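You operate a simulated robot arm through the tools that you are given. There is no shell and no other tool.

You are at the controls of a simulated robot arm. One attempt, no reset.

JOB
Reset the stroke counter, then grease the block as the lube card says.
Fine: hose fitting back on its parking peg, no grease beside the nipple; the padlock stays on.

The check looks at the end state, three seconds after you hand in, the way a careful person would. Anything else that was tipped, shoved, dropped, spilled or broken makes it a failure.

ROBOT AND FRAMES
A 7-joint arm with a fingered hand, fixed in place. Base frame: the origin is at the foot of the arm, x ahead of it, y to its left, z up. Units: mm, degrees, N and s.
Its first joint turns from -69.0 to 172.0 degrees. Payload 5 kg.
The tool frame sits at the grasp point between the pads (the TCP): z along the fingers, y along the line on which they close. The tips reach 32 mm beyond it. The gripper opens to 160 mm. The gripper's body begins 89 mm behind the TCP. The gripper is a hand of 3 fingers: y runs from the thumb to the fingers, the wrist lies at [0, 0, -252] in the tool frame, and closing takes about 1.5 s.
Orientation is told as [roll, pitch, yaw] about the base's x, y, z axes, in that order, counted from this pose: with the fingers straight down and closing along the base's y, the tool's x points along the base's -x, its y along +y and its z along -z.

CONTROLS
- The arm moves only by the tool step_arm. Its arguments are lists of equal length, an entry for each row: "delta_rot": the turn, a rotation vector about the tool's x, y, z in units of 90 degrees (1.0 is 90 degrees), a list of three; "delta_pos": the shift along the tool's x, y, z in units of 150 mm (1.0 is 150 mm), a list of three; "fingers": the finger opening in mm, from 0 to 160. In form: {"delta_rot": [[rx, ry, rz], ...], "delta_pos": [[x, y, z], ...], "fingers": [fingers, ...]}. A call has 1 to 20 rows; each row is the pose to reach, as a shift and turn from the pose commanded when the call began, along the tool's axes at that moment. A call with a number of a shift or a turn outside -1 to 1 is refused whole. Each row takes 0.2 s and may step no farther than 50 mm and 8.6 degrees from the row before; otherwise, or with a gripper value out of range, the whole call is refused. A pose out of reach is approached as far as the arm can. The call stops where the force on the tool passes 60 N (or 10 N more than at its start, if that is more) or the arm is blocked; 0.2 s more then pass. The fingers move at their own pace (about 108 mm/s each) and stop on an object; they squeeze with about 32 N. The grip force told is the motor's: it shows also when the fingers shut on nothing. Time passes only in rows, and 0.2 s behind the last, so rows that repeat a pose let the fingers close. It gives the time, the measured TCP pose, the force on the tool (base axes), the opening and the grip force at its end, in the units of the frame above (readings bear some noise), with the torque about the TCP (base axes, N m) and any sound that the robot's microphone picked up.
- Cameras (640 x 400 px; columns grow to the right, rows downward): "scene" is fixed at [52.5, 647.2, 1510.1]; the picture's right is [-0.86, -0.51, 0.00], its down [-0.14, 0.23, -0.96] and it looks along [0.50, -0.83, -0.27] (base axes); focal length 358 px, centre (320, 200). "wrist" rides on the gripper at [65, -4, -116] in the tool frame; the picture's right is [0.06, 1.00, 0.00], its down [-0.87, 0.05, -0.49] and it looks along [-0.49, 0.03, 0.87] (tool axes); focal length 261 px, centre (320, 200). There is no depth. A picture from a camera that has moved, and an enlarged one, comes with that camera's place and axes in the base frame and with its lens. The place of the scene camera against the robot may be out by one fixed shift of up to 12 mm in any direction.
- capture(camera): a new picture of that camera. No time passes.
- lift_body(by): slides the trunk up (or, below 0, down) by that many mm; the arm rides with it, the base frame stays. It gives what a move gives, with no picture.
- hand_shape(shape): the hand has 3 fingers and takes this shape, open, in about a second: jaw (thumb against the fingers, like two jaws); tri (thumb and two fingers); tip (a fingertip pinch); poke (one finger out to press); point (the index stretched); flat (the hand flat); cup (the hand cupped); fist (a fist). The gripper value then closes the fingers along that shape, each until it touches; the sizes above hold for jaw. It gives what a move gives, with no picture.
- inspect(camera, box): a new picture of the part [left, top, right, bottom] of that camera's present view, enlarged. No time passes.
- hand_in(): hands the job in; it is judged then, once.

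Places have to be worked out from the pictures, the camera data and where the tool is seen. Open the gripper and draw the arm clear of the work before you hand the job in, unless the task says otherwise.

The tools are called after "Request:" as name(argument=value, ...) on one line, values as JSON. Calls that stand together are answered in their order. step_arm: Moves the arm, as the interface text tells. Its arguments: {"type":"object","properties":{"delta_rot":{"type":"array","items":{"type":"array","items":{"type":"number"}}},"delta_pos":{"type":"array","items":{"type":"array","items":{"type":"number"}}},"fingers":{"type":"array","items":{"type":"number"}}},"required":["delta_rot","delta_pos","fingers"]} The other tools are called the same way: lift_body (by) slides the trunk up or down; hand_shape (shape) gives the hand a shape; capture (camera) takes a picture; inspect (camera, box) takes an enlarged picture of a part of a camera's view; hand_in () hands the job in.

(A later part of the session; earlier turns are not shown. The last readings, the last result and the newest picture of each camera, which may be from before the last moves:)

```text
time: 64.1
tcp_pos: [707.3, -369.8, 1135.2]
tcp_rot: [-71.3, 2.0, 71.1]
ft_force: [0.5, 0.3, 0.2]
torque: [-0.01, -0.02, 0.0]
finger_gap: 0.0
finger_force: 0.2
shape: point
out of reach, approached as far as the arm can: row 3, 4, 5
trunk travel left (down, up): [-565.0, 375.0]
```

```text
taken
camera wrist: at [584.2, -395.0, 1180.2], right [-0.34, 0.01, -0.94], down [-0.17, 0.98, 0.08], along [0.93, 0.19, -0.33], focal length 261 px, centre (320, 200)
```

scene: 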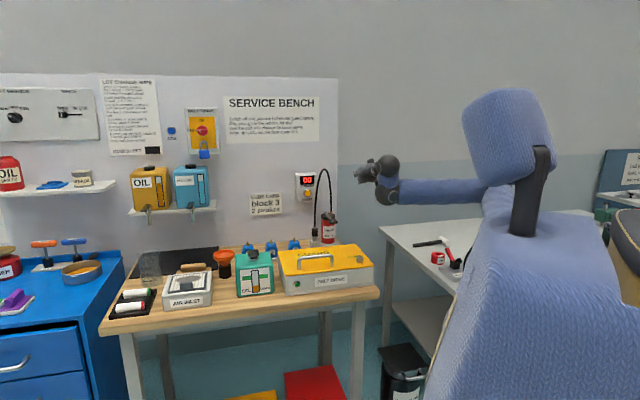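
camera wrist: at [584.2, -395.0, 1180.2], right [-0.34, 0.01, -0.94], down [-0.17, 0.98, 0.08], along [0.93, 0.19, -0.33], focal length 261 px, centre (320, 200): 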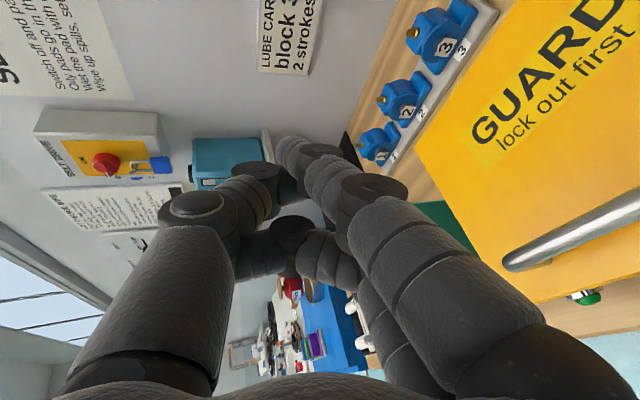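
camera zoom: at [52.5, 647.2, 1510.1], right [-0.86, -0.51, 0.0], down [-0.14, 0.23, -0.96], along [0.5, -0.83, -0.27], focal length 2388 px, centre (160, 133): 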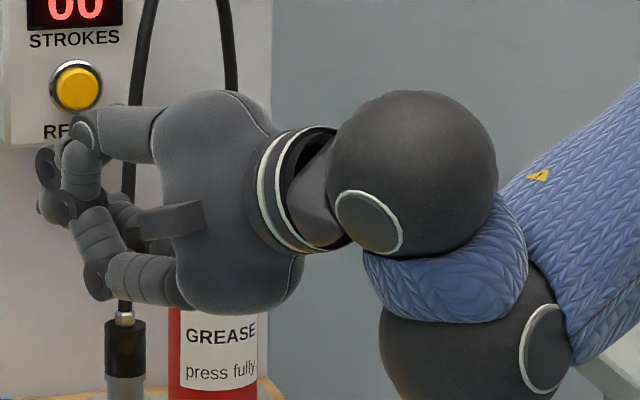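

I test pitching the hand down by 15° from here, about the tool's x axis, with the wrist point held.

Request:
step_arm(delta_rot=[[-0.057, 0, 0], [-0.113, 0, 0], [-0.17, 0, 0], [-0.17, 0, 0]], delta_pos=[[-0.004, 0.144, -0.01], [-0.008, 0.288, -0.03], [-0.012, 0.432, -0.056], [-0.012, 0.432, -0.056]], fingers=[0, 0, 0, 0])

Request:
inspect(camera="scene", box=[280, 90, 520, 240])

```text
time: 65.1
tcp_pos: [676.6, -369.0, 1081.1]
tcp_rot: [-60.1, 3.9, 67.9]
ft_force: [0.6, 0.2, 0.0]
torque: [0.01, -0.01, 0.02]
finger_gap: 0.0
finger_force: 0.0
shape: point
out of reach, approached as far as the arm can: row 1, 2, 3, 4
trunk travel left (down, up): [-565.0, 375.0]
```

```text
2.67 times, centred on (400, 165) of scene
camera zoom: at [52.5, 647.2, 1510.1], right [-0.86, -0.51, 0.0], down [-0.14, 0.23, -0.96], along [0.5, -0.83, -0.27], focal length 955 px, centre (107, 293)
```

zoom: 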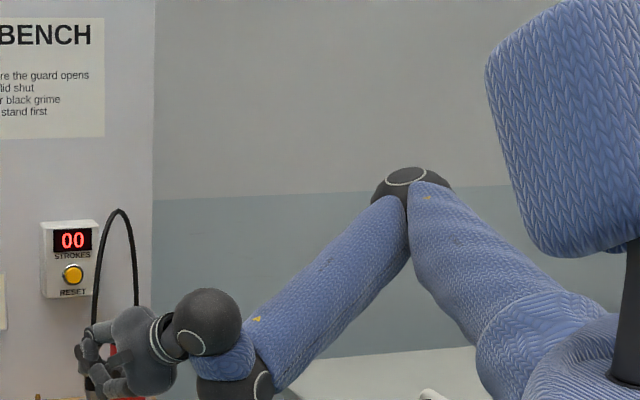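

That worked almost fully, so pitching down is possible here. I raise the trunk 100 mm for clearance over the guard handle and keep pitching down.

Request:
lift_body(by=100)

Request:
step_arm(delta_rot=[[-0.057, 0, 0], [-0.113, 0, 0], [-0.17, 0, 0], [-0.17, 0, 0]], delta_pos=[[0, 0.14, -0.03], [0, 0.28, -0.06], [0, 0.42, -0.09], [0, 0.42, -0.09]], fingers=[0, 0, 0, 0])

Request:
inspect(camera="scene", box=[280, 70, 520, 220])

```text
time: 66.5
tcp_pos: [676.5, -369.0, 1179.5]
tcp_rot: [-60.1, 3.9, 67.9]
ft_force: [0.1, -0.5, -0.1]
torque: [0.03, -0.06, 0.01]
finger_gap: 0.1
finger_force: 0.3
shape: point
trunk travel left (down, up): [-665.0, 275.0]
```

```text
time: 67.5
tcp_pos: [658.0, -390.5, 1119.4]
tcp_rot: [-55.6, 5.7, 64.3]
ft_force: [0.3, 0.0, 0.7]
torque: [-0.01, 0.02, 0.01]
finger_gap: 0.0
finger_force: 0.1
shape: point
out of reach, approached as far as the arm can: row 1, 2, 3, 4
trunk travel left (down, up): [-665.0, 275.0]
```

```text
2.67 times, centred on (400, 145) of scene
camera zoom: at [52.5, 647.2, 1510.1], right [-0.86, -0.51, 0.0], down [-0.14, 0.23, -0.96], along [0.5, -0.83, -0.27], focal length 955 px, centre (107, 347)
```

zoom: 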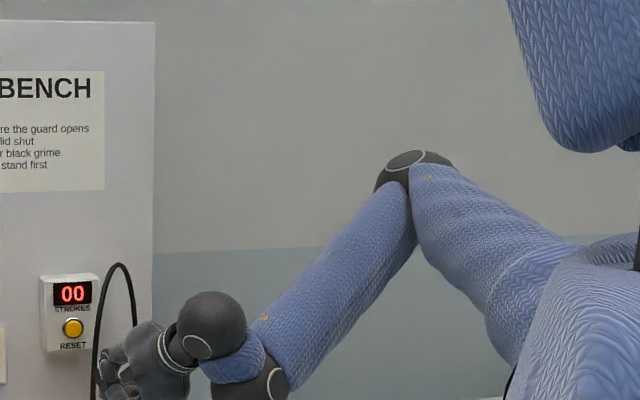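

I think the wrist link points up around the forearm now, and I need to bring it round via the right side to point down. Step one is to swing the pointing direction 30° to the right with the wrist slightly further out.

Request:
step_arm(delta_rot=[[-0.0083, 0.0684, 0.0468], [-0.0165, 0.1368, 0.0937], [-0.0248, 0.2052, 0.1405], [-0.033, 0.2736, 0.1873], [-0.033, 0.2736, 0.1873]], delta_pos=[[0.13, -0.016, -0.01], [0.26, -0.033, -0.02], [0.39, -0.049, -0.03], [0.519, -0.065, -0.039], [0.519, -0.065, -0.039]], fingers=[0, 0, 0, 0, 0])

Request:
inspect(camera="scene", box=[280, 70, 520, 220])

```text
time: 68.7
tcp_pos: [587.9, -534.0, 1073.3]
tcp_rot: [-58.2, 3.2, 39.4]
ft_force: [0.5, 0.4, 0.4]
torque: [0.0, -0.02, -0.04]
finger_gap: 0.1
finger_force: 0.0
shape: point
out of reach, approached as far as the arm can: row 1, 2, 3, 4, 5
trunk travel left (down, up): [-665.0, 275.0]
```

```text
2.67 times, centred on (400, 145) of scene
camera zoom: at [52.5, 647.2, 1510.1], right [-0.86, -0.51, 0.0], down [-0.14, 0.23, -0.96], along [0.5, -0.83, -0.27], focal length 955 px, centre (107, 347)
```

zoom: 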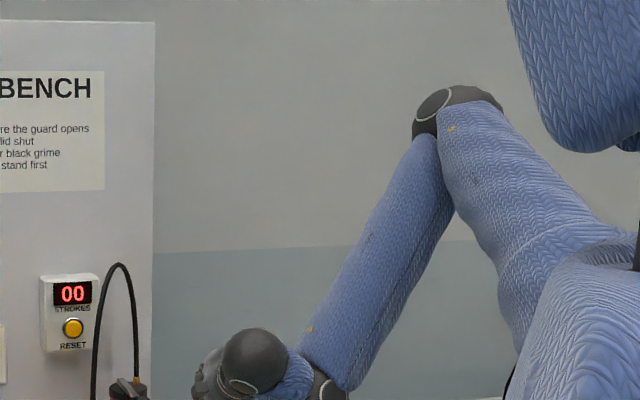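

The orientation came along but the hand dropped. I test whether a pure upward translation of 90 mm is free.

Request:
step_arm(delta_rot=[[0, 0, 0], [0, 0, 0], [0, 0, 0], [0, 0, 0]], delta_pos=[[0, -0.17, -0.105], [0, -0.34, -0.21], [0, -0.51, -0.315], [0, -0.51, -0.315]], fingers=[0, 0, 0, 0])

Request:
inspect(camera="scene", box=[280, 70, 520, 220])

```text
time: 69.7
tcp_pos: [587.3, -561.8, 1123.3]
tcp_rot: [-59.3, 2.5, 40.5]
ft_force: [-0.2, -0.6, 0.0]
torque: [0.0, 0.01, 0.0]
finger_gap: 0.2
finger_force: 0.0
shape: point
out of reach, approached as far as the arm can: row 1, 2, 3, 4
trunk travel left (down, up): [-665.0, 275.0]
```

```text
2.67 times, centred on (400, 145) of scene
camera zoom: at [52.5, 647.2, 1510.1], right [-0.86, -0.51, 0.0], down [-0.14, 0.23, -0.96], along [0.5, -0.83, -0.27], focal length 955 px, centre (107, 347)
```

zoom: 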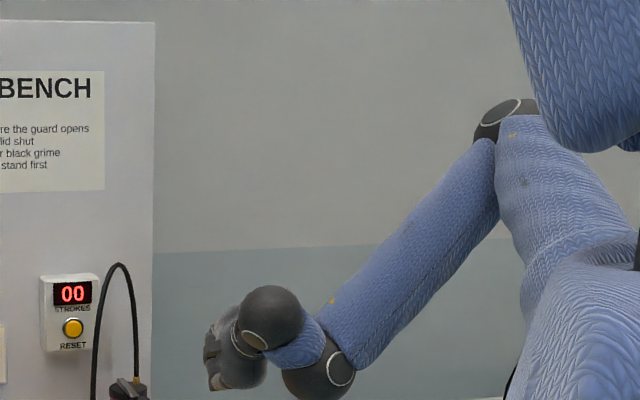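

The hand is pinned close to the forearm line. I pitch it up to level, which has slack, keeping the wrist point fixed.

Request:
step_arm(delta_rot=[[0.083, 0, 0], [0.167, 0, 0], [0.25, 0, 0], [0.333, 0, 0], [0.333, 0, 0]], delta_pos=[[0.023, -0.225, -0.03], [0.046, -0.44, -0.08], [0.068, -0.65, -0.15], [0.091, -0.853, -0.236], [0.091, -0.853, -0.236]], fingers=[0, 0, 0, 0, 0])

Request:
inspect(camera="scene", box=[280, 70, 520, 220])

```text
time: 70.8
tcp_pos: [606.7, -595.4, 1247.2]
tcp_rot: [-88.2, 3.2, 39.5]
ft_force: [-0.4, -0.6, 0.3]
torque: [0.01, 0.0, 0.01]
finger_gap: 0.0
finger_force: 0.0
shape: point
trunk travel left (down, up): [-665.0, 275.0]
```

```text
2.67 times, centred on (400, 145) of scene
camera zoom: at [52.5, 647.2, 1510.1], right [-0.86, -0.51, 0.0], down [-0.14, 0.23, -0.96], along [0.5, -0.83, -0.27], focal length 955 px, centre (107, 347)
```

zoom: 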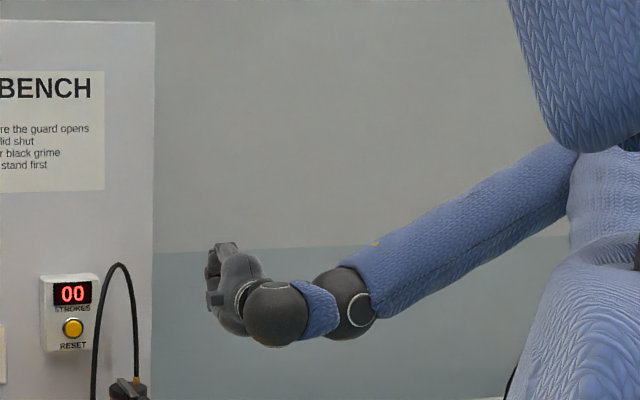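

That was fully reached. Since the downward bend isn't needed if I grasp nearly level with the camera on top, I roll another -90° (fingers right, thumb left, camera up) to test that orientation.

Request:
step_arm(delta_rot=[[0, 0, -0.09], [0, 0, -0.18], [0, 0, -0.27], [0, 0, -0.36], [0, 0, -0.45], [0, 0, -0.54], [0, 0, -0.63], [0, 0, -0.72], [0, 0, -0.81], [0, 0, -0.9], [0, 0, -0.98], [0, 0, -0.98]], delta_pos=[[0, 0, 0], [0, 0, 0], [0, 0, 0], [0, 0, 0], [0, 0, 0], [0, 0, 0], [0, 0, 0], [0, 0, 0], [0, 0, 0], [0, 0, 0], [0, 0, 0], [0, 0, 0]], fingers=[0, 0, 0, 0, 0, 0, 0, 0, 0, 0, 0, 0])

Request:
inspect(camera="scene", box=[280, 70, 520, 220])

Request:
capture(camera="wrist")

```text
time: 73.5
tcp_pos: [605.1, -593.1, 1249.8]
tcp_rot: [-72.3, 83.9, 56.8]
ft_force: [-0.1, 1.2, 0.0]
torque: [-0.04, 0.02, 0.03]
finger_gap: 0.5
finger_force: 0.0
shape: point
out of reach, approached as far as the arm can: row 11, 12
trunk travel left (down, up): [-665.0, 275.0]
```

```text
2.67 times, centred on (400, 145) of scene
camera zoom: at [52.5, 647.2, 1510.1], right [-0.86, -0.51, 0.0], down [-0.14, 0.23, -0.96], along [0.5, -0.83, -0.27], focal length 955 px, centre (107, 347)
```

zoom: 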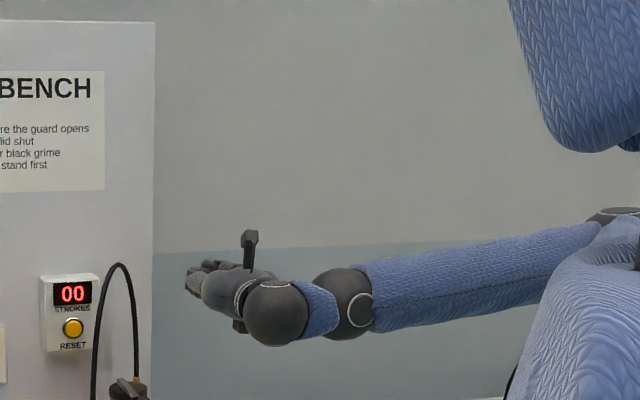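

```text
taken
camera wrist: at [531.6, -506.2, 1318.8], right [-0.77, -0.63, -0.04], down [-0.3, 0.42, -0.85], along [0.56, -0.65, -0.52], focal length 261 px, centre (320, 200)
```

wrist: 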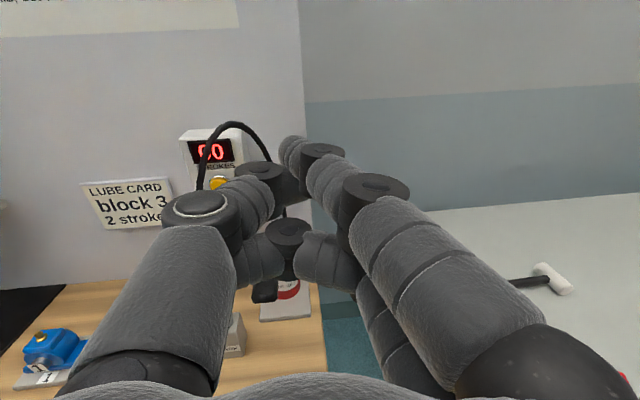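

The inverted roll works and the wrist camera now sees the bench upright. I test pitching 23° down while moving toward (700, -480, 1150).

Request:
step_arm(delta_rot=[[0, -0.051, 0], [0, -0.102, 0], [0, -0.154, 0], [0, -0.205, 0], [0, -0.256, 0], [0, -0.256, 0]], delta_pos=[[-0.153, -0.178, -0.031], [-0.305, -0.356, -0.062], [-0.458, -0.535, -0.093], [-0.61, -0.713, -0.124], [-0.763, -0.891, -0.155], [-0.763, -0.891, -0.155]], fingers=[0, 0, 0, 0, 0, 0])

Request:
inspect(camera="scene", box=[280, 70, 520, 220])

Request:
capture(camera="wrist")

```text
time: 74.8
tcp_pos: [643.4, -477.7, 1088.3]
tcp_rot: [-23.5, 70.1, 107.2]
ft_force: [0.5, 0.0, -2.7]
torque: [-0.1, -0.06, -0.02]
finger_gap: 0.0
finger_force: 0.1
shape: point
out of reach, approached as far as the arm can: row 1, 2, 3, 4, 5, 6
trunk travel left (down, up): [-665.0, 275.0]
```

```text
2.67 times, centred on (400, 145) of scene
camera zoom: at [52.5, 647.2, 1510.1], right [-0.86, -0.51, 0.0], down [-0.14, 0.23, -0.96], along [0.5, -0.83, -0.27], focal length 955 px, centre (107, 347)
```

zoom: 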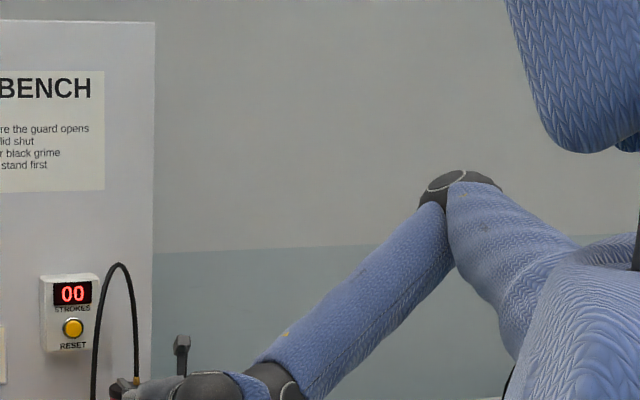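

```text
taken
camera wrist: at [579.7, -413.3, 1187.1], right [-0.76, -0.65, -0.08], down [-0.44, 0.59, -0.67], along [0.48, -0.48, -0.74], focal length 261 px, centre (320, 200)
```

wrist: 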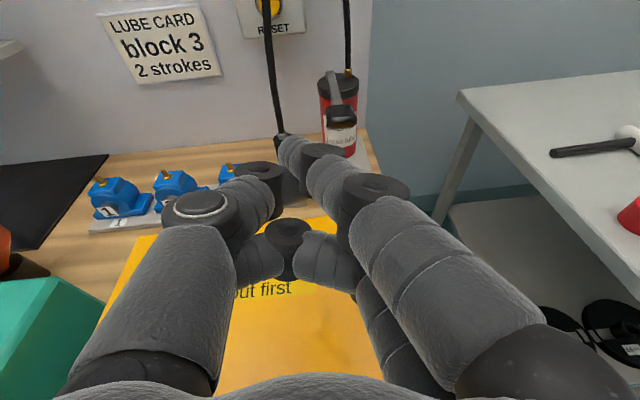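

Excellent: the hand points 18° down at azimuth -48° with a clear view over the fingers to the blocks, park peg and gun lever. I move out toward a standoff in front of the fitting, (750, -523, 1060).

Request:
step_arm(delta_rot=[[0, 0, 0], [0, 0, 0], [0, 0, 0], [0, 0, 0], [0, 0, 0]], delta_pos=[[-0.002, -0.082, 0.18], [-0.004, -0.164, 0.36], [-0.006, -0.245, 0.54], [-0.008, -0.327, 0.72], [-0.008, -0.327, 0.72]], fingers=[0, 0, 0, 0, 0])

Request:
capture(camera="wrist")

Request:
capture(camera="scene")

```text
time: 76.0
tcp_pos: [712.4, -506.5, 1039.6]
tcp_rot: [-29.0, 71.8, 102.3]
ft_force: [0.1, 0.2, -1.1]
torque: [-0.01, -0.02, 0.01]
finger_gap: 0.2
finger_force: 0.1
shape: point
out of reach, approached as far as the arm can: row 1, 2, 3, 4, 5
trunk travel left (down, up): [-665.0, 275.0]
```

```text
taken
camera wrist: at [645.3, -441.7, 1134.3], right [-0.75, -0.65, -0.09], down [-0.42, 0.58, -0.7], along [0.51, -0.49, -0.71], focal length 261 px, centre (320, 200)
```

wrist: 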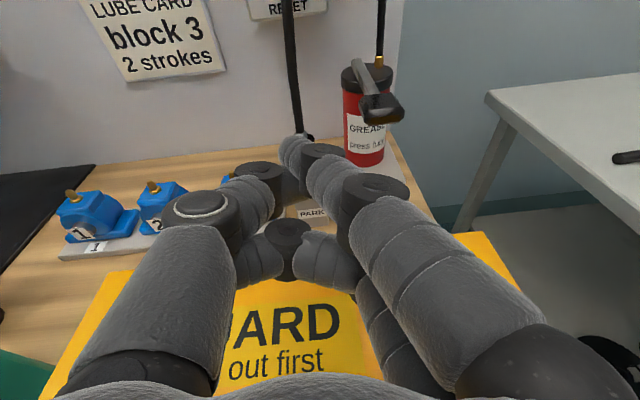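

```text
taken
```

scene: 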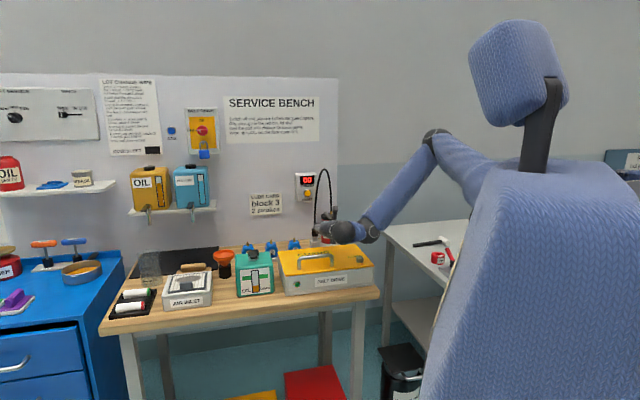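

Good position. I now open the fingers to an 80 mm jaw so I can see the fitting between them.

Request:
step_arm(delta_rot=[[0, 0, 0], [0, 0, 0], [0, 0, 0], [0, 0, 0], [0, 0, 0], [0, 0, 0]], delta_pos=[[0, 0, 0], [0, 0, 0], [0, 0, 0], [0, 0, 0], [0, 0, 0], [0, 0, 0]], fingers=[80, 80, 80, 80, 80, 80])

Request:
capture(camera="wrist")

Request:
inspect(camera="scene", box=[280, 180, 400, 255])

```text
time: 77.5
tcp_pos: [713.7, -506.2, 1038.3]
tcp_rot: [-28.8, 71.9, 102.3]
ft_force: [-0.1, 0.6, -0.5]
torque: [-0.03, 0.02, 0.01]
finger_gap: 0.2
finger_force: 0.1
shape: point
trunk travel left (down, up): [-665.0, 275.0]
```

```text
taken
camera wrist: at [645.5, -441.7, 1134.2], right [-0.75, -0.65, -0.09], down [-0.42, 0.58, -0.7], along [0.51, -0.49, -0.71], focal length 261 px, centre (320, 200)
```

wrist: 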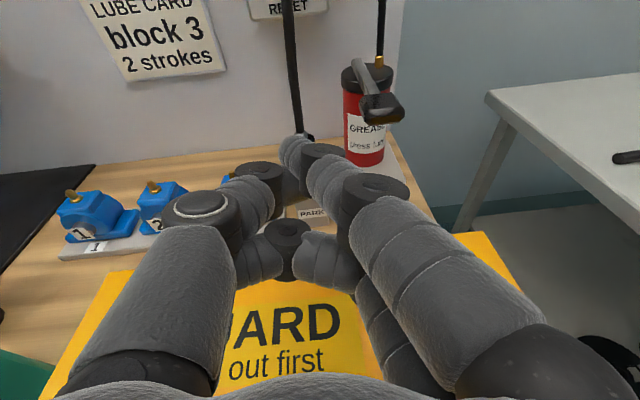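

```text
5.33 times, centred on (340, 218) of scene
camera zoom: at [52.5, 647.2, 1510.1], right [-0.86, -0.51, 0.0], down [-0.14, 0.23, -0.96], along [0.5, -0.83, -0.27], focal length 1910 px, centre (213, 107)
```

zoom: 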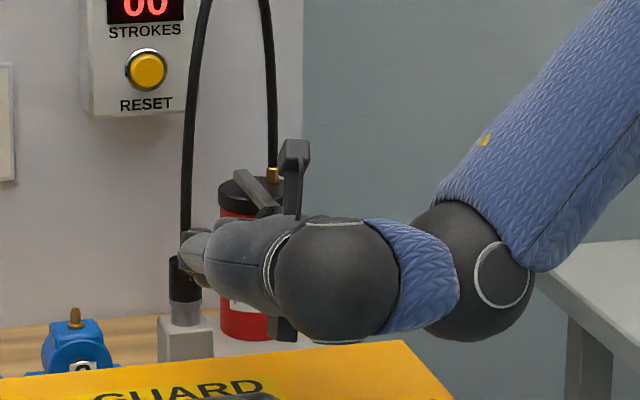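

The point shape ignores the finger value, so I call the jaw shape explicitly (there is free room here), then narrow it to 80 mm.

Request:
hand_shape(shape="jaw")

Request:
step_arm(delta_rot=[[0, 0, 0], [0, 0, 0], [0, 0, 0], [0, 0, 0], [0, 0, 0]], delta_pos=[[0, 0, 0], [0, 0, 0], [0, 0, 0], [0, 0, 0], [0, 0, 0]], fingers=[90, 90, 90, 90, 90])

Request:
capture(camera="wrist")

Request:
inspect(camera="scene", box=[280, 180, 400, 255])

```text
time: 78.3
tcp_pos: [712.4, -507.8, 1038.8]
tcp_rot: [-28.9, 71.9, 102.3]
ft_force: [0.3, -0.7, 0.2]
torque: [0.0, 0.01, -0.04]
finger_gap: 160.0
finger_force: 0.0
shape: jaw
trunk travel left (down, up): [-665.0, 275.0]
```

```text
time: 79.5
tcp_pos: [712.8, -507.3, 1038.6]
tcp_rot: [-28.9, 71.9, 102.3]
ft_force: [-0.5, 0.6, 0.0]
torque: [0.01, 0.02, 0.0]
finger_gap: 90.5
finger_force: 0.1
shape: jaw
trunk travel left (down, up): [-665.0, 275.0]
```

```text
taken
camera wrist: at [645.5, -441.7, 1134.2], right [-0.75, -0.65, -0.09], down [-0.42, 0.58, -0.7], along [0.51, -0.49, -0.71], focal length 261 px, centre (320, 200)
```

wrist: 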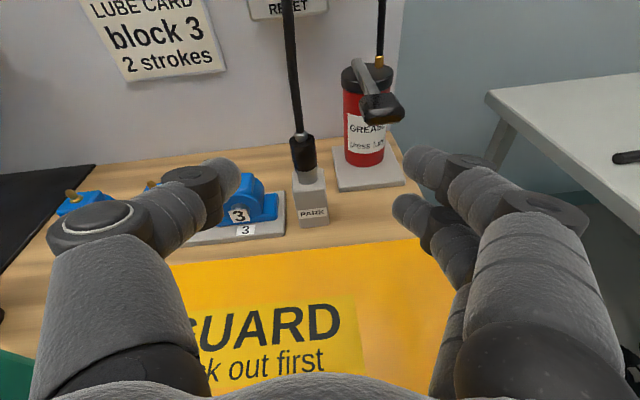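

```text
5.33 times, centred on (340, 218) of scene
camera zoom: at [52.5, 647.2, 1510.1], right [-0.86, -0.51, 0.0], down [-0.14, 0.23, -0.96], along [0.5, -0.83, -0.27], focal length 1910 px, centre (213, 107)
```

zoom: 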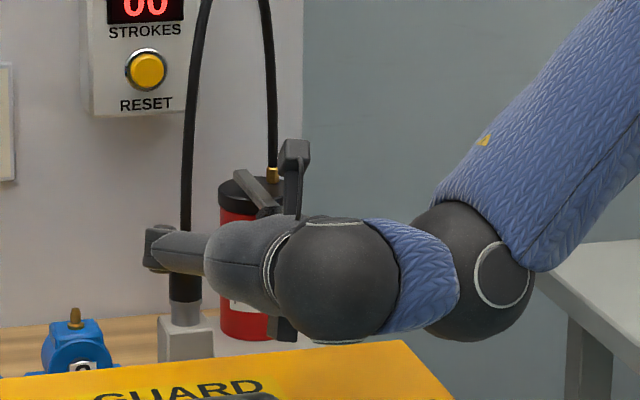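

Now there is an excellent view of the fitting, gun, lever and block 3. I zoom in for measurements.

Request:
inspect(camera="wrist", box=[240, 110, 400, 210])

Request:
inspect(camera="wrist", box=[310, 40, 438, 120])

```text
4.00 times, centred on (320, 160) of wrist
camera zoom: at [645.5, -441.7, 1134.2], right [-0.75, -0.65, -0.09], down [-0.42, 0.58, -0.7], along [0.51, -0.49, -0.71], focal length 1043 px, centre (320, 360)
```

zoom: 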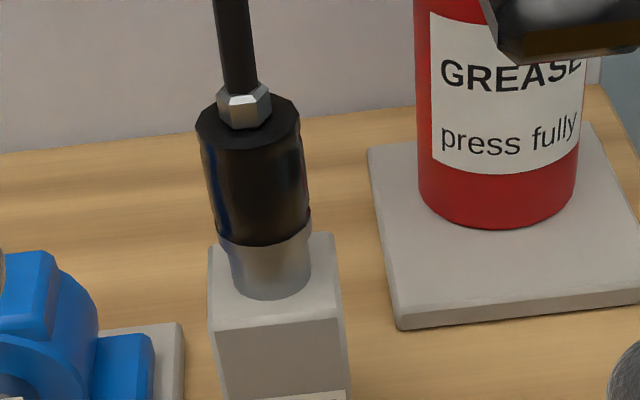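

```text
5.00 times, centred on (374, 80) of wrist
camera zoom: at [645.5, -441.7, 1134.2], right [-0.75, -0.65, -0.09], down [-0.42, 0.58, -0.7], along [0.51, -0.49, -0.71], focal length 1303 px, centre (50, 800)
```

zoom: 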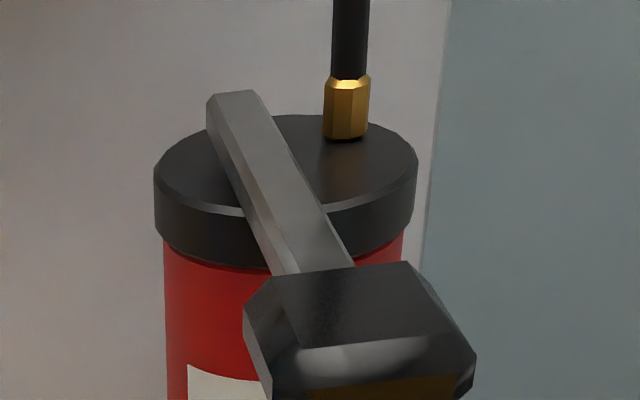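

The measurements agree between views: fitting axis at (833.5, -606.5), black sleeve from z=945 to 979.5, park block top at 925, lever knob around (768, -655, 1010). I go to a standoff 100 mm before the fitting and try to take out the 8° roll.

Request:
step_arm(delta_rot=[[0, 0, -0.02], [0, 0, -0.05], [0, 0, -0.085], [0, 0, -0.085], [0, 0, -0.085]], delta_pos=[[-0.069, -0.039, 0.139], [-0.137, -0.078, 0.278], [-0.206, -0.117, 0.417], [-0.206, -0.117, 0.417], [-0.206, -0.117, 0.417]], fingers=[90, 90, 90, 90, 90])

Request:
capture(camera="wrist")

Request:
inspect(camera="scene", box=[270, 180, 430, 280])

```text
time: 80.8
tcp_pos: [708.5, -533.4, 992.1]
tcp_rot: [-5.3, 74.5, 127.6]
ft_force: [0.5, 0.4, -0.2]
torque: [0.03, 0.0, -0.01]
finger_gap: 90.4
finger_force: 0.0
shape: jaw
out of reach, approached as far as the arm can: row 1, 2, 3, 4, 5
trunk travel left (down, up): [-665.0, 275.0]
```

```text
taken
camera wrist: at [646.3, -462.8, 1085.4], right [-0.72, -0.69, 0.04], down [-0.51, 0.49, -0.71], along [0.47, -0.53, -0.7], focal length 261 px, centre (320, 200)
```

wrist: 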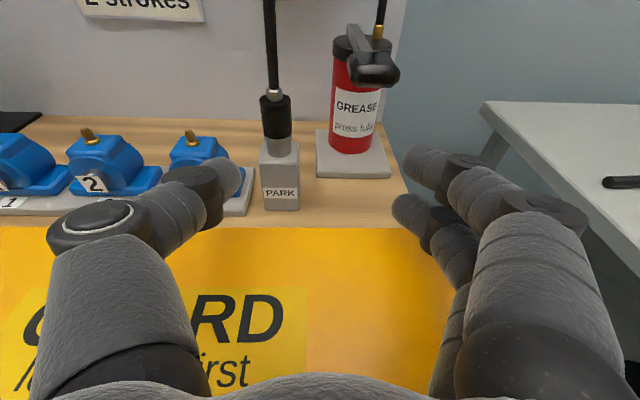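

```text
4.00 times, centred on (350, 230) of scene
camera zoom: at [52.5, 647.2, 1510.1], right [-0.86, -0.51, 0.0], down [-0.14, 0.23, -0.96], along [0.5, -0.83, -0.27], focal length 1433 px, centre (200, 80)
```

zoom: 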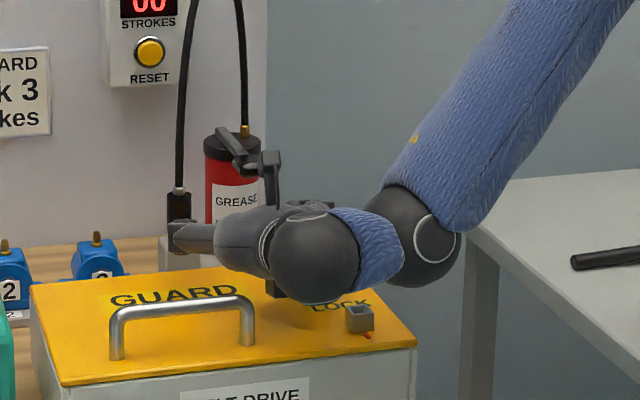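

Taking out the roll cost position, so I accept a small roll, since the three fingers adapt to it individually. I roll back 8° and go to the standoff at about (765, -531, 1000).

Request:
step_arm(delta_rot=[[0, 0, 0.04], [0, 0, 0.085], [0, 0, 0.085], [0, 0, 0.085]], delta_pos=[[0.036, -0.096, 0.074], [0.073, -0.191, 0.149], [0.109, -0.287, 0.223], [0.109, -0.287, 0.223]], fingers=[90, 90, 90, 90])

Request:
capture(camera="wrist")

```text
time: 81.8
tcp_pos: [719.3, -529.4, 996.3]
tcp_rot: [-28.1, 71.6, 103.3]
ft_force: [-0.1, 0.7, -0.5]
torque: [0.01, 0.02, 0.0]
finger_gap: 90.6
finger_force: 0.0
shape: jaw
out of reach, approached as far as the arm can: row 1, 2, 3, 4
trunk travel left (down, up): [-665.0, 275.0]
```

```text
taken
camera wrist: at [652.5, -463.5, 1091.9], right [-0.75, -0.65, -0.09], down [-0.42, 0.58, -0.7], along [0.51, -0.49, -0.71], focal length 261 px, centre (320, 200)
```

wrist: 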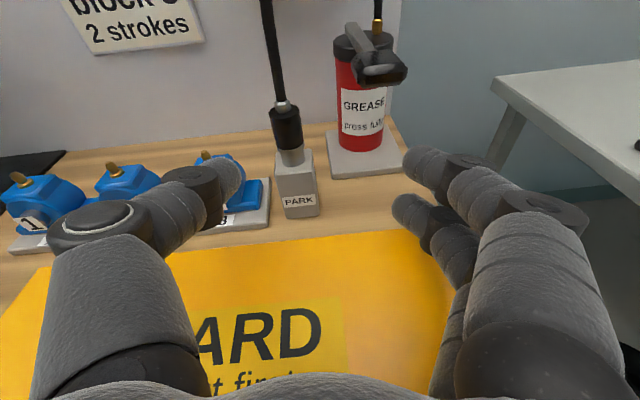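

Further out the arm wants to go lower, so a higher shoulder suits the final grasp. I raise the trunk 70 mm, then command the standoff again.

Request:
lift_body(by=70)

Request:
step_arm(delta_rot=[[0, 0, 0], [0, 0, 0], [0, 0, 0], [0, 0, 0]], delta_pos=[[-0.133, -0.06, 0.1], [-0.267, -0.12, 0.22], [-0.4, -0.18, 0.35], [-0.4, -0.18, 0.35]], fingers=[90, 90, 90, 90])

Request:
capture(camera="wrist")

```text
time: 82.8
tcp_pos: [719.8, -529.1, 1067.3]
tcp_rot: [-28.1, 71.6, 103.3]
ft_force: [0.6, -1.0, -1.4]
torque: [-0.02, -0.03, 0.03]
finger_gap: 90.3
finger_force: 0.0
shape: jaw
trunk travel left (down, up): [-735.0, 205.0]
```

```text
time: 83.8
tcp_pos: [720.2, -529.1, 1037.4]
tcp_rot: [-28.8, 71.8, 102.7]
ft_force: [-0.2, -0.1, 0.3]
torque: [-0.01, 0.0, -0.02]
finger_gap: 90.1
finger_force: 0.1
shape: jaw
out of reach, approached as far as the arm can: row 1, 2, 3, 4
trunk travel left (down, up): [-735.0, 205.0]
```

```text
taken
camera wrist: at [651.7, -463.7, 1132.9], right [-0.75, -0.66, -0.09], down [-0.42, 0.58, -0.7], along [0.51, -0.49, -0.71], focal length 261 px, centre (320, 200)
```

wrist: 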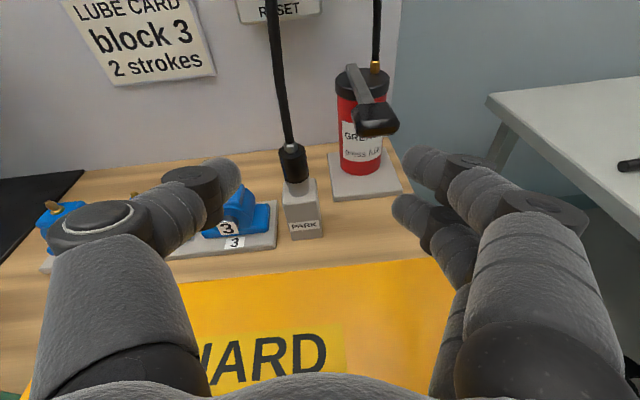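

I test advancing purely along the tool axis by 45 mm.

Request:
step_arm(delta_rot=[[0, 0, 0], [0, 0, 0], [0, 0, 0]], delta_pos=[[0, 0, 0.15], [0, 0, 0.3], [0, 0, 0.3]], fingers=[90, 90, 90])

```text
time: 84.6
tcp_pos: [717.7, -551.5, 1037.5]
tcp_rot: [-29.1, 72.0, 102.4]
ft_force: [0.0, 0.1, -0.6]
torque: [0.0, 0.0, 0.01]
finger_gap: 90.5
finger_force: 0.1
shape: jaw
out of reach, approached as far as the arm can: row 1, 2, 3
trunk travel left (down, up): [-735.0, 205.0]
```

It slides right but not forward. I check the arm's posture from the scene camera.

Request:
capture(camera="scene")

```text
taken
```

scene: 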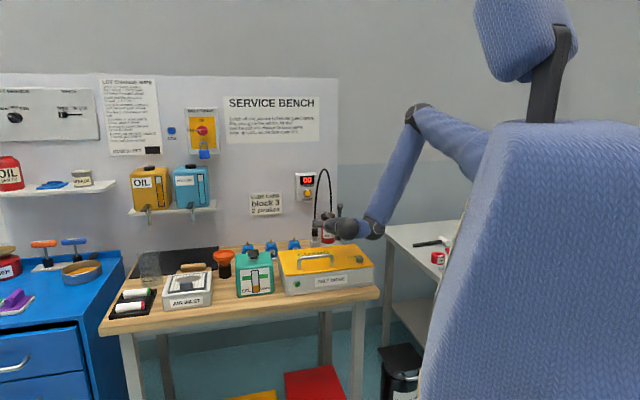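

The forearm is steep now. I first raise the hand about 90 mm by arm, which also flattens the forearm, before lowering the trunk.

Request:
step_arm(delta_rot=[[0, 0, 0], [0, 0, 0], [0, 0, 0], [0, 0, 0]], delta_pos=[[0.2, -0.05, 0.0], [0.4, -0.1, 0.0], [0.6, -0.1, 0.0], [0.6, -0.1, 0.0]], fingers=[90, 90, 90, 90])

Request:
capture(camera="scene")

```text
time: 85.6
tcp_pos: [717.7, -563.3, 1110.9]
tcp_rot: [-31.3, 72.8, 100.4]
ft_force: [-0.2, -0.3, -1.1]
torque: [-0.01, 0.01, 0.0]
finger_gap: 90.5
finger_force: 0.1
shape: jaw
out of reach, approached as far as the arm can: row 1, 2, 3, 4
trunk travel left (down, up): [-735.0, 205.0]
```

```text
taken
```

scene: 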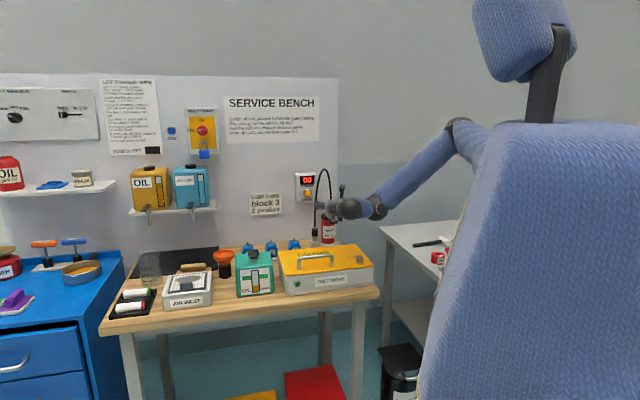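

Now I lower the trunk by 100 mm and try to move forward-left.

Request:
lift_body(by=-70)

Request:
step_arm(delta_rot=[[0, 0, 0], [0, 0, 0], [0, 0, 0], [0, 0, 0]], delta_pos=[[0.1, -0.2, 0.15], [0.2, -0.4, 0.3], [0.3, -0.6, 0.45], [0.3, -0.6, 0.45]], fingers=[90, 90, 90, 90])

Request:
capture(camera="wrist")

Request:
capture(camera="scene")

```text
time: 86.7
tcp_pos: [715.7, -563.8, 1039.7]
tcp_rot: [-31.6, 72.8, 100.2]
ft_force: [0.3, 0.3, 0.0]
torque: [-0.01, -0.02, -0.02]
finger_gap: 90.3
finger_force: 0.1
shape: jaw
trunk travel left (down, up): [-665.0, 275.0]
```

```text
time: 87.7
tcp_pos: [764.8, -559.7, 1063.0]
tcp_rot: [-43.4, 75.4, 89.2]
ft_force: [-1.1, 0.0, -0.1]
torque: [0.04, -0.02, -0.04]
finger_gap: 90.2
finger_force: 0.2
shape: jaw
out of reach, approached as far as the arm can: row 1, 2, 3, 4
trunk travel left (down, up): [-665.0, 275.0]
```

```text
taken
camera wrist: at [689.5, -490.5, 1149.3], right [-0.73, -0.67, -0.11], down [-0.37, 0.53, -0.76], along [0.57, -0.52, -0.64], focal length 261 px, centre (320, 200)
```

wrist: 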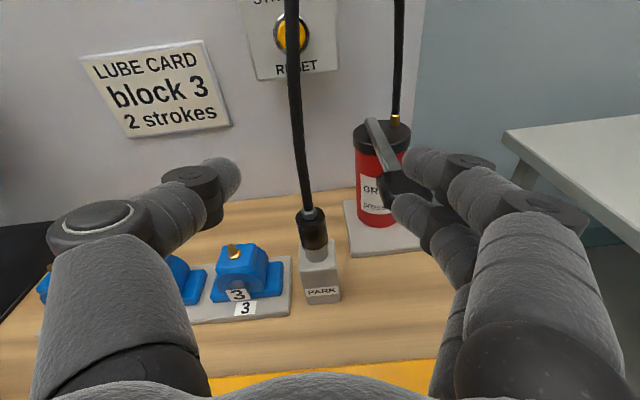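

```text
taken
```

scene: 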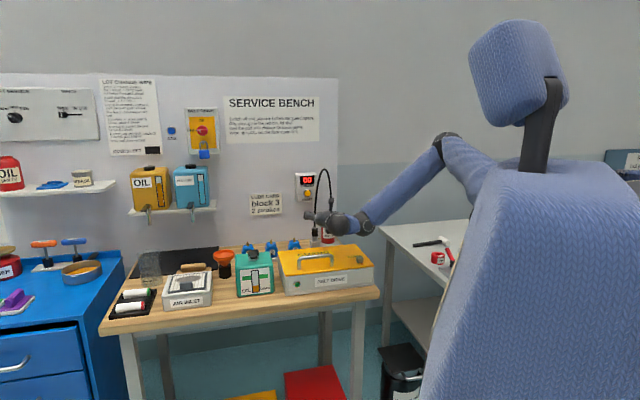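

Good progress: TCP is at (765, -560, 1063), 10° below level, looking straight at the fitting. For clearance over the guard handle I want about 16°, so I try 6° more pitch here.

Request:
step_arm(delta_rot=[[0, -0.035, 0], [0, -0.07, 0], [0, -0.07, 0]], delta_pos=[[0, 0, 0], [0, 0, 0], [0, 0, 0]], fingers=[90, 90, 90])

```text
time: 88.5
tcp_pos: [765.7, -559.6, 1064.2]
tcp_rot: [-43.3, 75.5, 89.2]
ft_force: [0.3, 0.5, -0.3]
torque: [-0.04, 0.01, -0.01]
finger_gap: 90.5
finger_force: 0.1
shape: jaw
out of reach, approached as far as the arm can: row 1, 2, 3
trunk travel left (down, up): [-665.0, 275.0]
```

Blocked again, so I want to learn which joint is limiting. I test the same pitch with a little roll released.

Request:
step_arm(delta_rot=[[0, 0, 0.08], [0, -0.035, 0.1], [0, -0.07, 0.1], [0, -0.07, 0.1]], delta_pos=[[0, 0, 0], [0, 0, 0], [0, 0, 0], [0, 0, 0]], fingers=[90, 90, 90, 90])

Request:
capture(camera="wrist")

```text
time: 89.5
tcp_pos: [756.4, -558.4, 1058.3]
tcp_rot: [-55.0, 66.7, 77.0]
ft_force: [-0.5, -0.6, 0.5]
torque: [0.03, 0.0, 0.0]
finger_gap: 90.2
finger_force: 0.1
shape: jaw
out of reach, approached as far as the arm can: row 2, 3, 4
trunk travel left (down, up): [-665.0, 275.0]
```

```text
taken
camera wrist: at [675.8, -498.7, 1147.0], right [-0.73, -0.63, -0.27], down [-0.3, 0.64, -0.71], along [0.61, -0.44, -0.66], focal length 261 px, centre (320, 200)
```

wrist: 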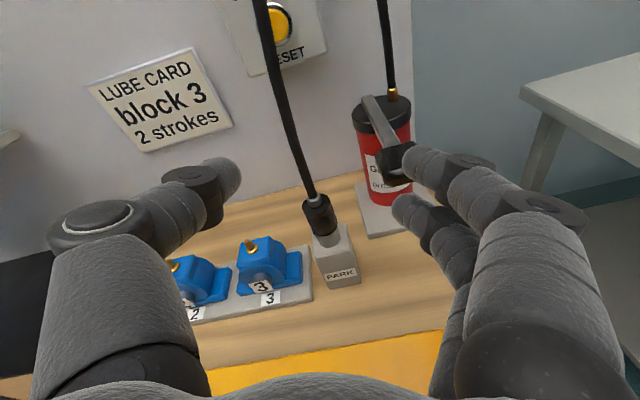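

A little roll gives a little pitch. From my measurements about 11-13° of pitch is enough to clear the guard handle. The lever knob is close to where the fingers go, so I narrow the jaw to 56 mm and move over the fitting at a safe height (z of about 1066).

Request:
step_arm(delta_rot=[[0, 0, -0.025], [0, 0, -0.05], [0, 0, -0.075], [0, 0, -0.09], [0, 0, -0.09]], delta_pos=[[0.02, -0.05, 0.1], [0.05, -0.1, 0.2], [0.08, -0.12, 0.25], [0.1, -0.15, 0.3], [0.1, -0.15, 0.3]], fingers=[56, 56, 56, 56, 56])

Request:
capture(camera="wrist")

```text
time: 90.7
tcp_pos: [766.4, -575.8, 1060.7]
tcp_rot: [-46.9, 74.4, 86.8]
ft_force: [-0.2, -1.1, -0.1]
torque: [-0.01, 0.0, -0.03]
finger_gap: 56.6
finger_force: 0.1
shape: jaw
out of reach, approached as far as the arm can: row 1, 2, 3, 4, 5
trunk travel left (down, up): [-665.0, 275.0]
```

```text
taken
camera wrist: at [688.8, -508.7, 1146.9], right [-0.72, -0.68, -0.14], down [-0.37, 0.54, -0.76], along [0.59, -0.5, -0.64], focal length 261 px, centre (320, 200)
```

wrist: 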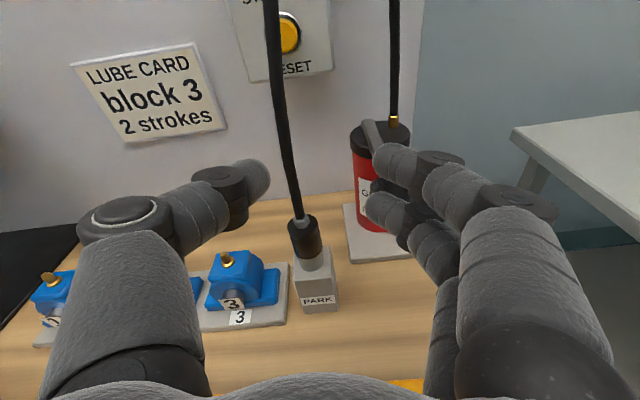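

Forward motion is blocked here because the roll joint is at its end in this camera-up attitude. The camera-down roll sits mid-range, so I back off 120 mm, then roll the hand by +180° in free space.

Request:
step_arm(delta_rot=[[0, 0, 0], [0, 0, 0], [0, 0, 0], [0, 0, 0], [0, 0, 0]], delta_pos=[[0.05, 0, -0.2], [0.1, 0, -0.4], [0.2, 0, -0.6], [0.3, 0, -0.8], [0.3, 0, -0.8]], fingers=[56, 56, 56, 56, 56])

Request:
step_arm(delta_rot=[[0, 0, 0.09], [0, 0, 0.18], [0, 0, 0.27], [0, 0, 0.36], [0, 0, 0.45], [0, 0, 0.54], [0, 0, 0.63], [0, 0, 0.72], [0, 0, 0.81], [0, 0, 0.9], [0, 0, 0.98], [0, 0, 0.98]], delta_pos=[[0, 0, 0], [0, 0, 0], [0, 0, 0], [0, 0, 0], [0, 0, 0], [0, 0, 0], [0, 0, 0], [0, 0, 0], [0, 0, 0], [0, 0, 0], [0, 0, 0], [0, 0, 0]], fingers=[56, 56, 56, 56, 56, 56, 56, 56, 56, 56, 56, 56])

Request:
capture(camera="scene")

```text
time: 91.9
tcp_pos: [685.7, -503.4, 1131.0]
tcp_rot: [-40.3, 72.9, 92.8]
ft_force: [0.4, -0.8, 0.4]
torque: [-0.02, 0.01, 0.0]
finger_gap: 56.2
finger_force: 0.1
shape: jaw
out of reach, approached as far as the arm can: row 1
trunk travel left (down, up): [-665.0, 275.0]
```

```text
time: 94.5
tcp_pos: [682.5, -502.4, 1128.0]
tcp_rot: [-76.8, -9.3, 42.2]
ft_force: [-0.2, 0.6, 0.3]
torque: [-0.02, -0.02, 0.01]
finger_gap: 56.5
finger_force: 0.0
shape: jaw
trunk travel left (down, up): [-665.0, 275.0]
```

```text
taken
```

scene: 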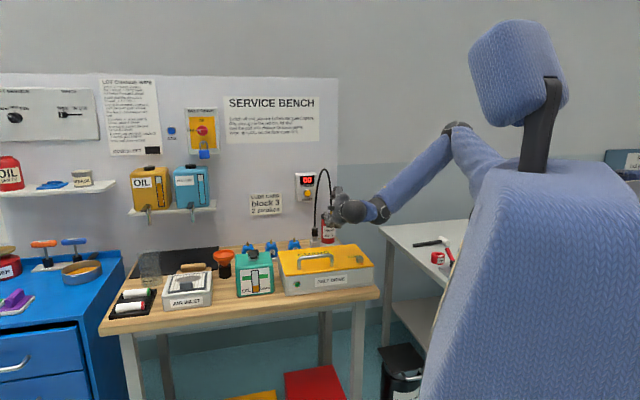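

Both moves completed, and the roll joint now has slack. I test pitching 20° down with the wrist point fixed in this attitude.

Request:
step_arm(delta_rot=[[-0.073, 0.012, 0], [-0.146, 0.025, 0], [-0.219, 0.037, 0], [-0.219, 0.037, 0]], delta_pos=[[0.033, 0.19, -0.02], [0.065, 0.38, -0.05], [0.098, 0.566, -0.1], [0.098, 0.566, -0.1]], fingers=[56, 56, 56, 56])

Request:
capture(camera="scene")

```text
time: 95.5
tcp_pos: [656.5, -479.1, 1049.3]
tcp_rot: [-56.7, -7.9, 39.1]
ft_force: [-0.4, 0.1, 0.3]
torque: [0.0, -0.01, 0.03]
finger_gap: 56.4
finger_force: 0.0
shape: jaw
trunk travel left (down, up): [-665.0, 275.0]
```

```text
taken
```

scene: 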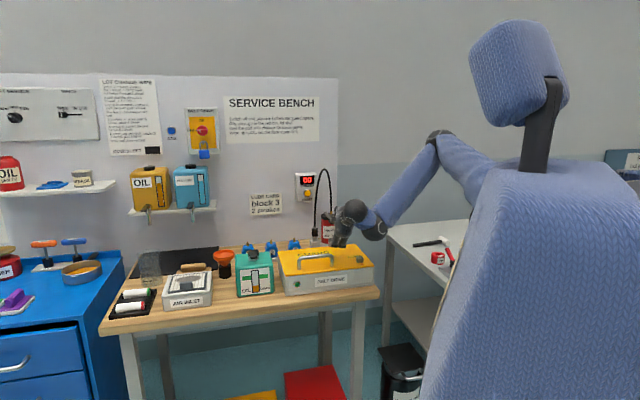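

It pitched down to 33° with no trouble, so the roll limit was the culprit. I raise the trunk 120 mm for room and pitch down another 25°.

Request:
lift_body(by=120)

Request:
step_arm(delta_rot=[[-0.068, 0.012, 0], [-0.137, 0.023, 0], [-0.205, 0.035, 0], [-0.274, 0.046, 0], [-0.274, 0.046, 0]], delta_pos=[[0.02, 0.17, -0.02], [0.04, 0.34, -0.06], [0.06, 0.5, -0.12], [0.08, 0.66, -0.2], [0.08, 0.66, -0.2]], fingers=[56, 56, 56, 56, 56])

Request:
capture(camera="scene")

Request:
capture(camera="wrist")

```text
time: 97.0
tcp_pos: [657.4, -479.7, 1169.3]
tcp_rot: [-56.5, -8.0, 39.0]
ft_force: [0.2, -0.7, 0.2]
torque: [0.04, 0.02, 0.01]
finger_gap: 56.3
finger_force: 0.1
shape: jaw
trunk travel left (down, up): [-785.0, 155.0]
```

```text
time: 98.2
tcp_pos: [589.0, -467.6, 1130.7]
tcp_rot: [-48.0, -7.5, 38.1]
ft_force: [-0.4, -0.3, 0.3]
torque: [-0.03, -0.01, 0.02]
finger_gap: 56.3
finger_force: 0.0
shape: jaw
out of reach, approached as far as the arm can: row 1, 2, 3, 4, 5
trunk travel left (down, up): [-785.0, 155.0]
```

```text
taken
```

scene: 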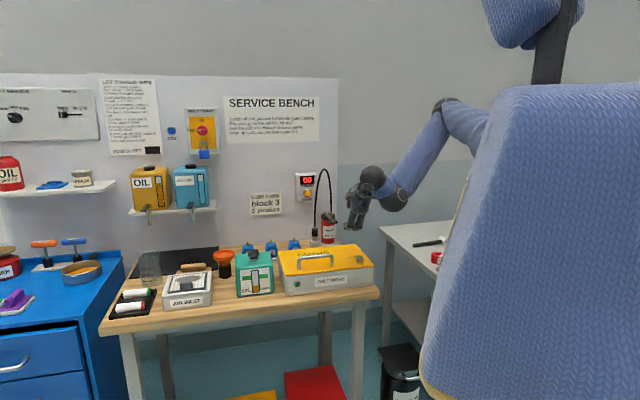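

```text
taken
camera wrist: at [479.2, -447.5, 1202.1], right [-0.39, 0.55, -0.74], down [0.4, 0.83, 0.4], along [0.83, -0.14, -0.54], focal length 261 px, centre (320, 200)
```

wrist: 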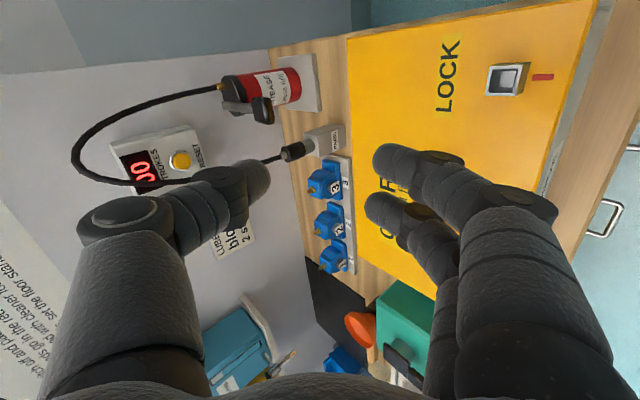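

It reaches about 41° here. For the grasp, about 25-30° with the camera-down roll is workable. I roll +90° to that attitude.

Request:
step_arm(delta_rot=[[0, 0, 0.09], [0, 0, 0.18], [0, 0, 0.27], [0, 0, 0.36], [0, 0, 0.45], [0, 0, 0.54], [0, 0, 0.63], [0, 0, 0.72], [0, 0, 0.81], [0, 0, 0.9], [0, 0, 0.9]], delta_pos=[[0, 0, 0], [0, 0, 0], [0, 0, 0], [0, 0, 0], [0, 0, 0], [0, 0, 0], [0, 0, 0], [0, 0, 0], [0, 0, 0], [0, 0, 0], [0, 0, 0]], fingers=[56, 56, 56, 56, 56, 56, 56, 56, 56, 56, 56])

Request:
capture(camera="wrist")

```text
time: 100.6
tcp_pos: [591.1, -467.8, 1133.5]
tcp_rot: [1.5, -48.6, -46.8]
ft_force: [0.3, -0.3, 0.0]
torque: [0.01, 0.02, 0.0]
finger_gap: 56.3
finger_force: 0.1
shape: jaw
trunk travel left (down, up): [-785.0, 155.0]
```

```text
taken
camera wrist: at [497.2, -377.1, 1161.8], right [0.69, 0.73, -0.03], down [0.17, -0.12, 0.98], along [0.71, -0.68, -0.21], focal length 261 px, centre (320, 200)
```

wrist: 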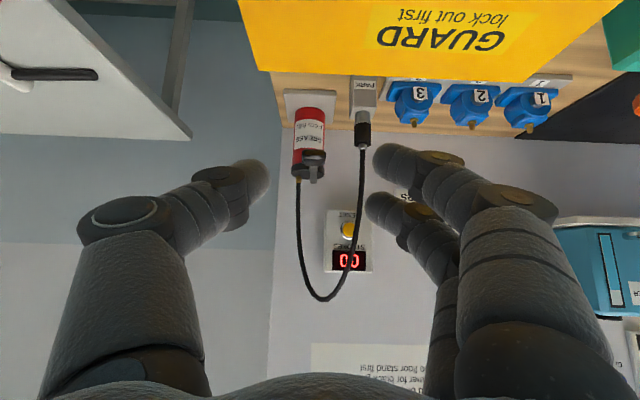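

That is the attitude I want: closing line level, 41° below horizontal, fully reached. I move out toward (727, -501, 1110).

Request:
step_arm(delta_rot=[[0, 0, 0], [0, 0, 0], [0, 0, 0], [0, 0, 0], [0, 0, 0]], delta_pos=[[-0.1, 0.123, 0.175], [-0.2, 0.247, 0.35], [-0.3, 0.37, 0.525], [-0.401, 0.493, 0.7], [-0.401, 0.493, 0.7]], fingers=[56, 56, 56, 56, 56])

Request:
capture(camera="wrist")

```text
time: 101.8
tcp_pos: [600.1, -471.8, 1137.0]
tcp_rot: [1.3, -49.6, -46.6]
ft_force: [-0.4, 0.2, -0.2]
torque: [0.0, 0.01, -0.01]
finger_gap: 56.2
finger_force: 0.1
shape: jaw
out of reach, approached as far as the arm can: row 1, 2, 3, 4, 5
trunk travel left (down, up): [-785.0, 155.0]
```

```text
taken
camera wrist: at [506.6, -381.3, 1164.0], right [0.69, 0.73, -0.03], down [0.16, -0.11, 0.98], along [0.71, -0.68, -0.19], focal length 261 px, centre (320, 200)
```

wrist: 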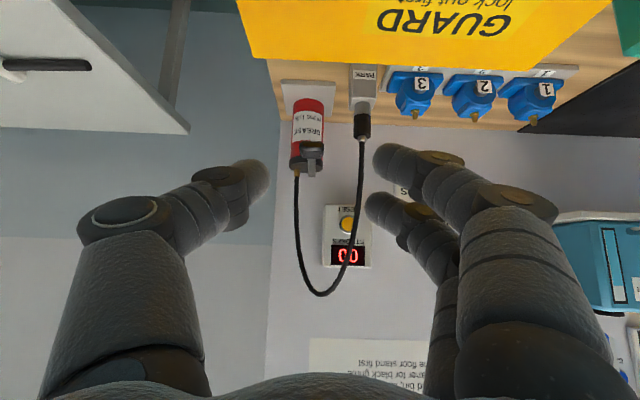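

At 41° it can't extend, so I ease the pitch to about 29° while moving out and up, then lower the trunk.

Request:
step_arm(delta_rot=[[0, -0.05, 0], [0, -0.1, 0], [0, -0.14, 0], [0, -0.14, 0]], delta_pos=[[-0.18, 0.066, 0], [-0.36, 0.133, 0.01], [-0.545, 0.2, 0.02], [-0.545, 0.2, 0.02]], fingers=[56, 56, 56, 56])

Request:
lift_body(by=-60)

```text
time: 102.8
tcp_pos: [659.9, -492.4, 1198.6]
tcp_rot: [1.5, -61.1, -47.1]
ft_force: [-0.3, 0.5, 0.2]
torque: [-0.03, 0.0, 0.01]
finger_gap: 56.2
finger_force: 0.1
shape: jaw
trunk travel left (down, up): [-785.0, 155.0]
```

```text
time: 103.8
tcp_pos: [658.9, -493.1, 1137.5]
tcp_rot: [1.6, -61.2, -47.0]
ft_force: [0.1, 1.0, -0.1]
torque: [-0.02, -0.04, -0.03]
finger_gap: 56.0
finger_force: 0.1
shape: jaw
trunk travel left (down, up): [-725.0, 215.0]
```

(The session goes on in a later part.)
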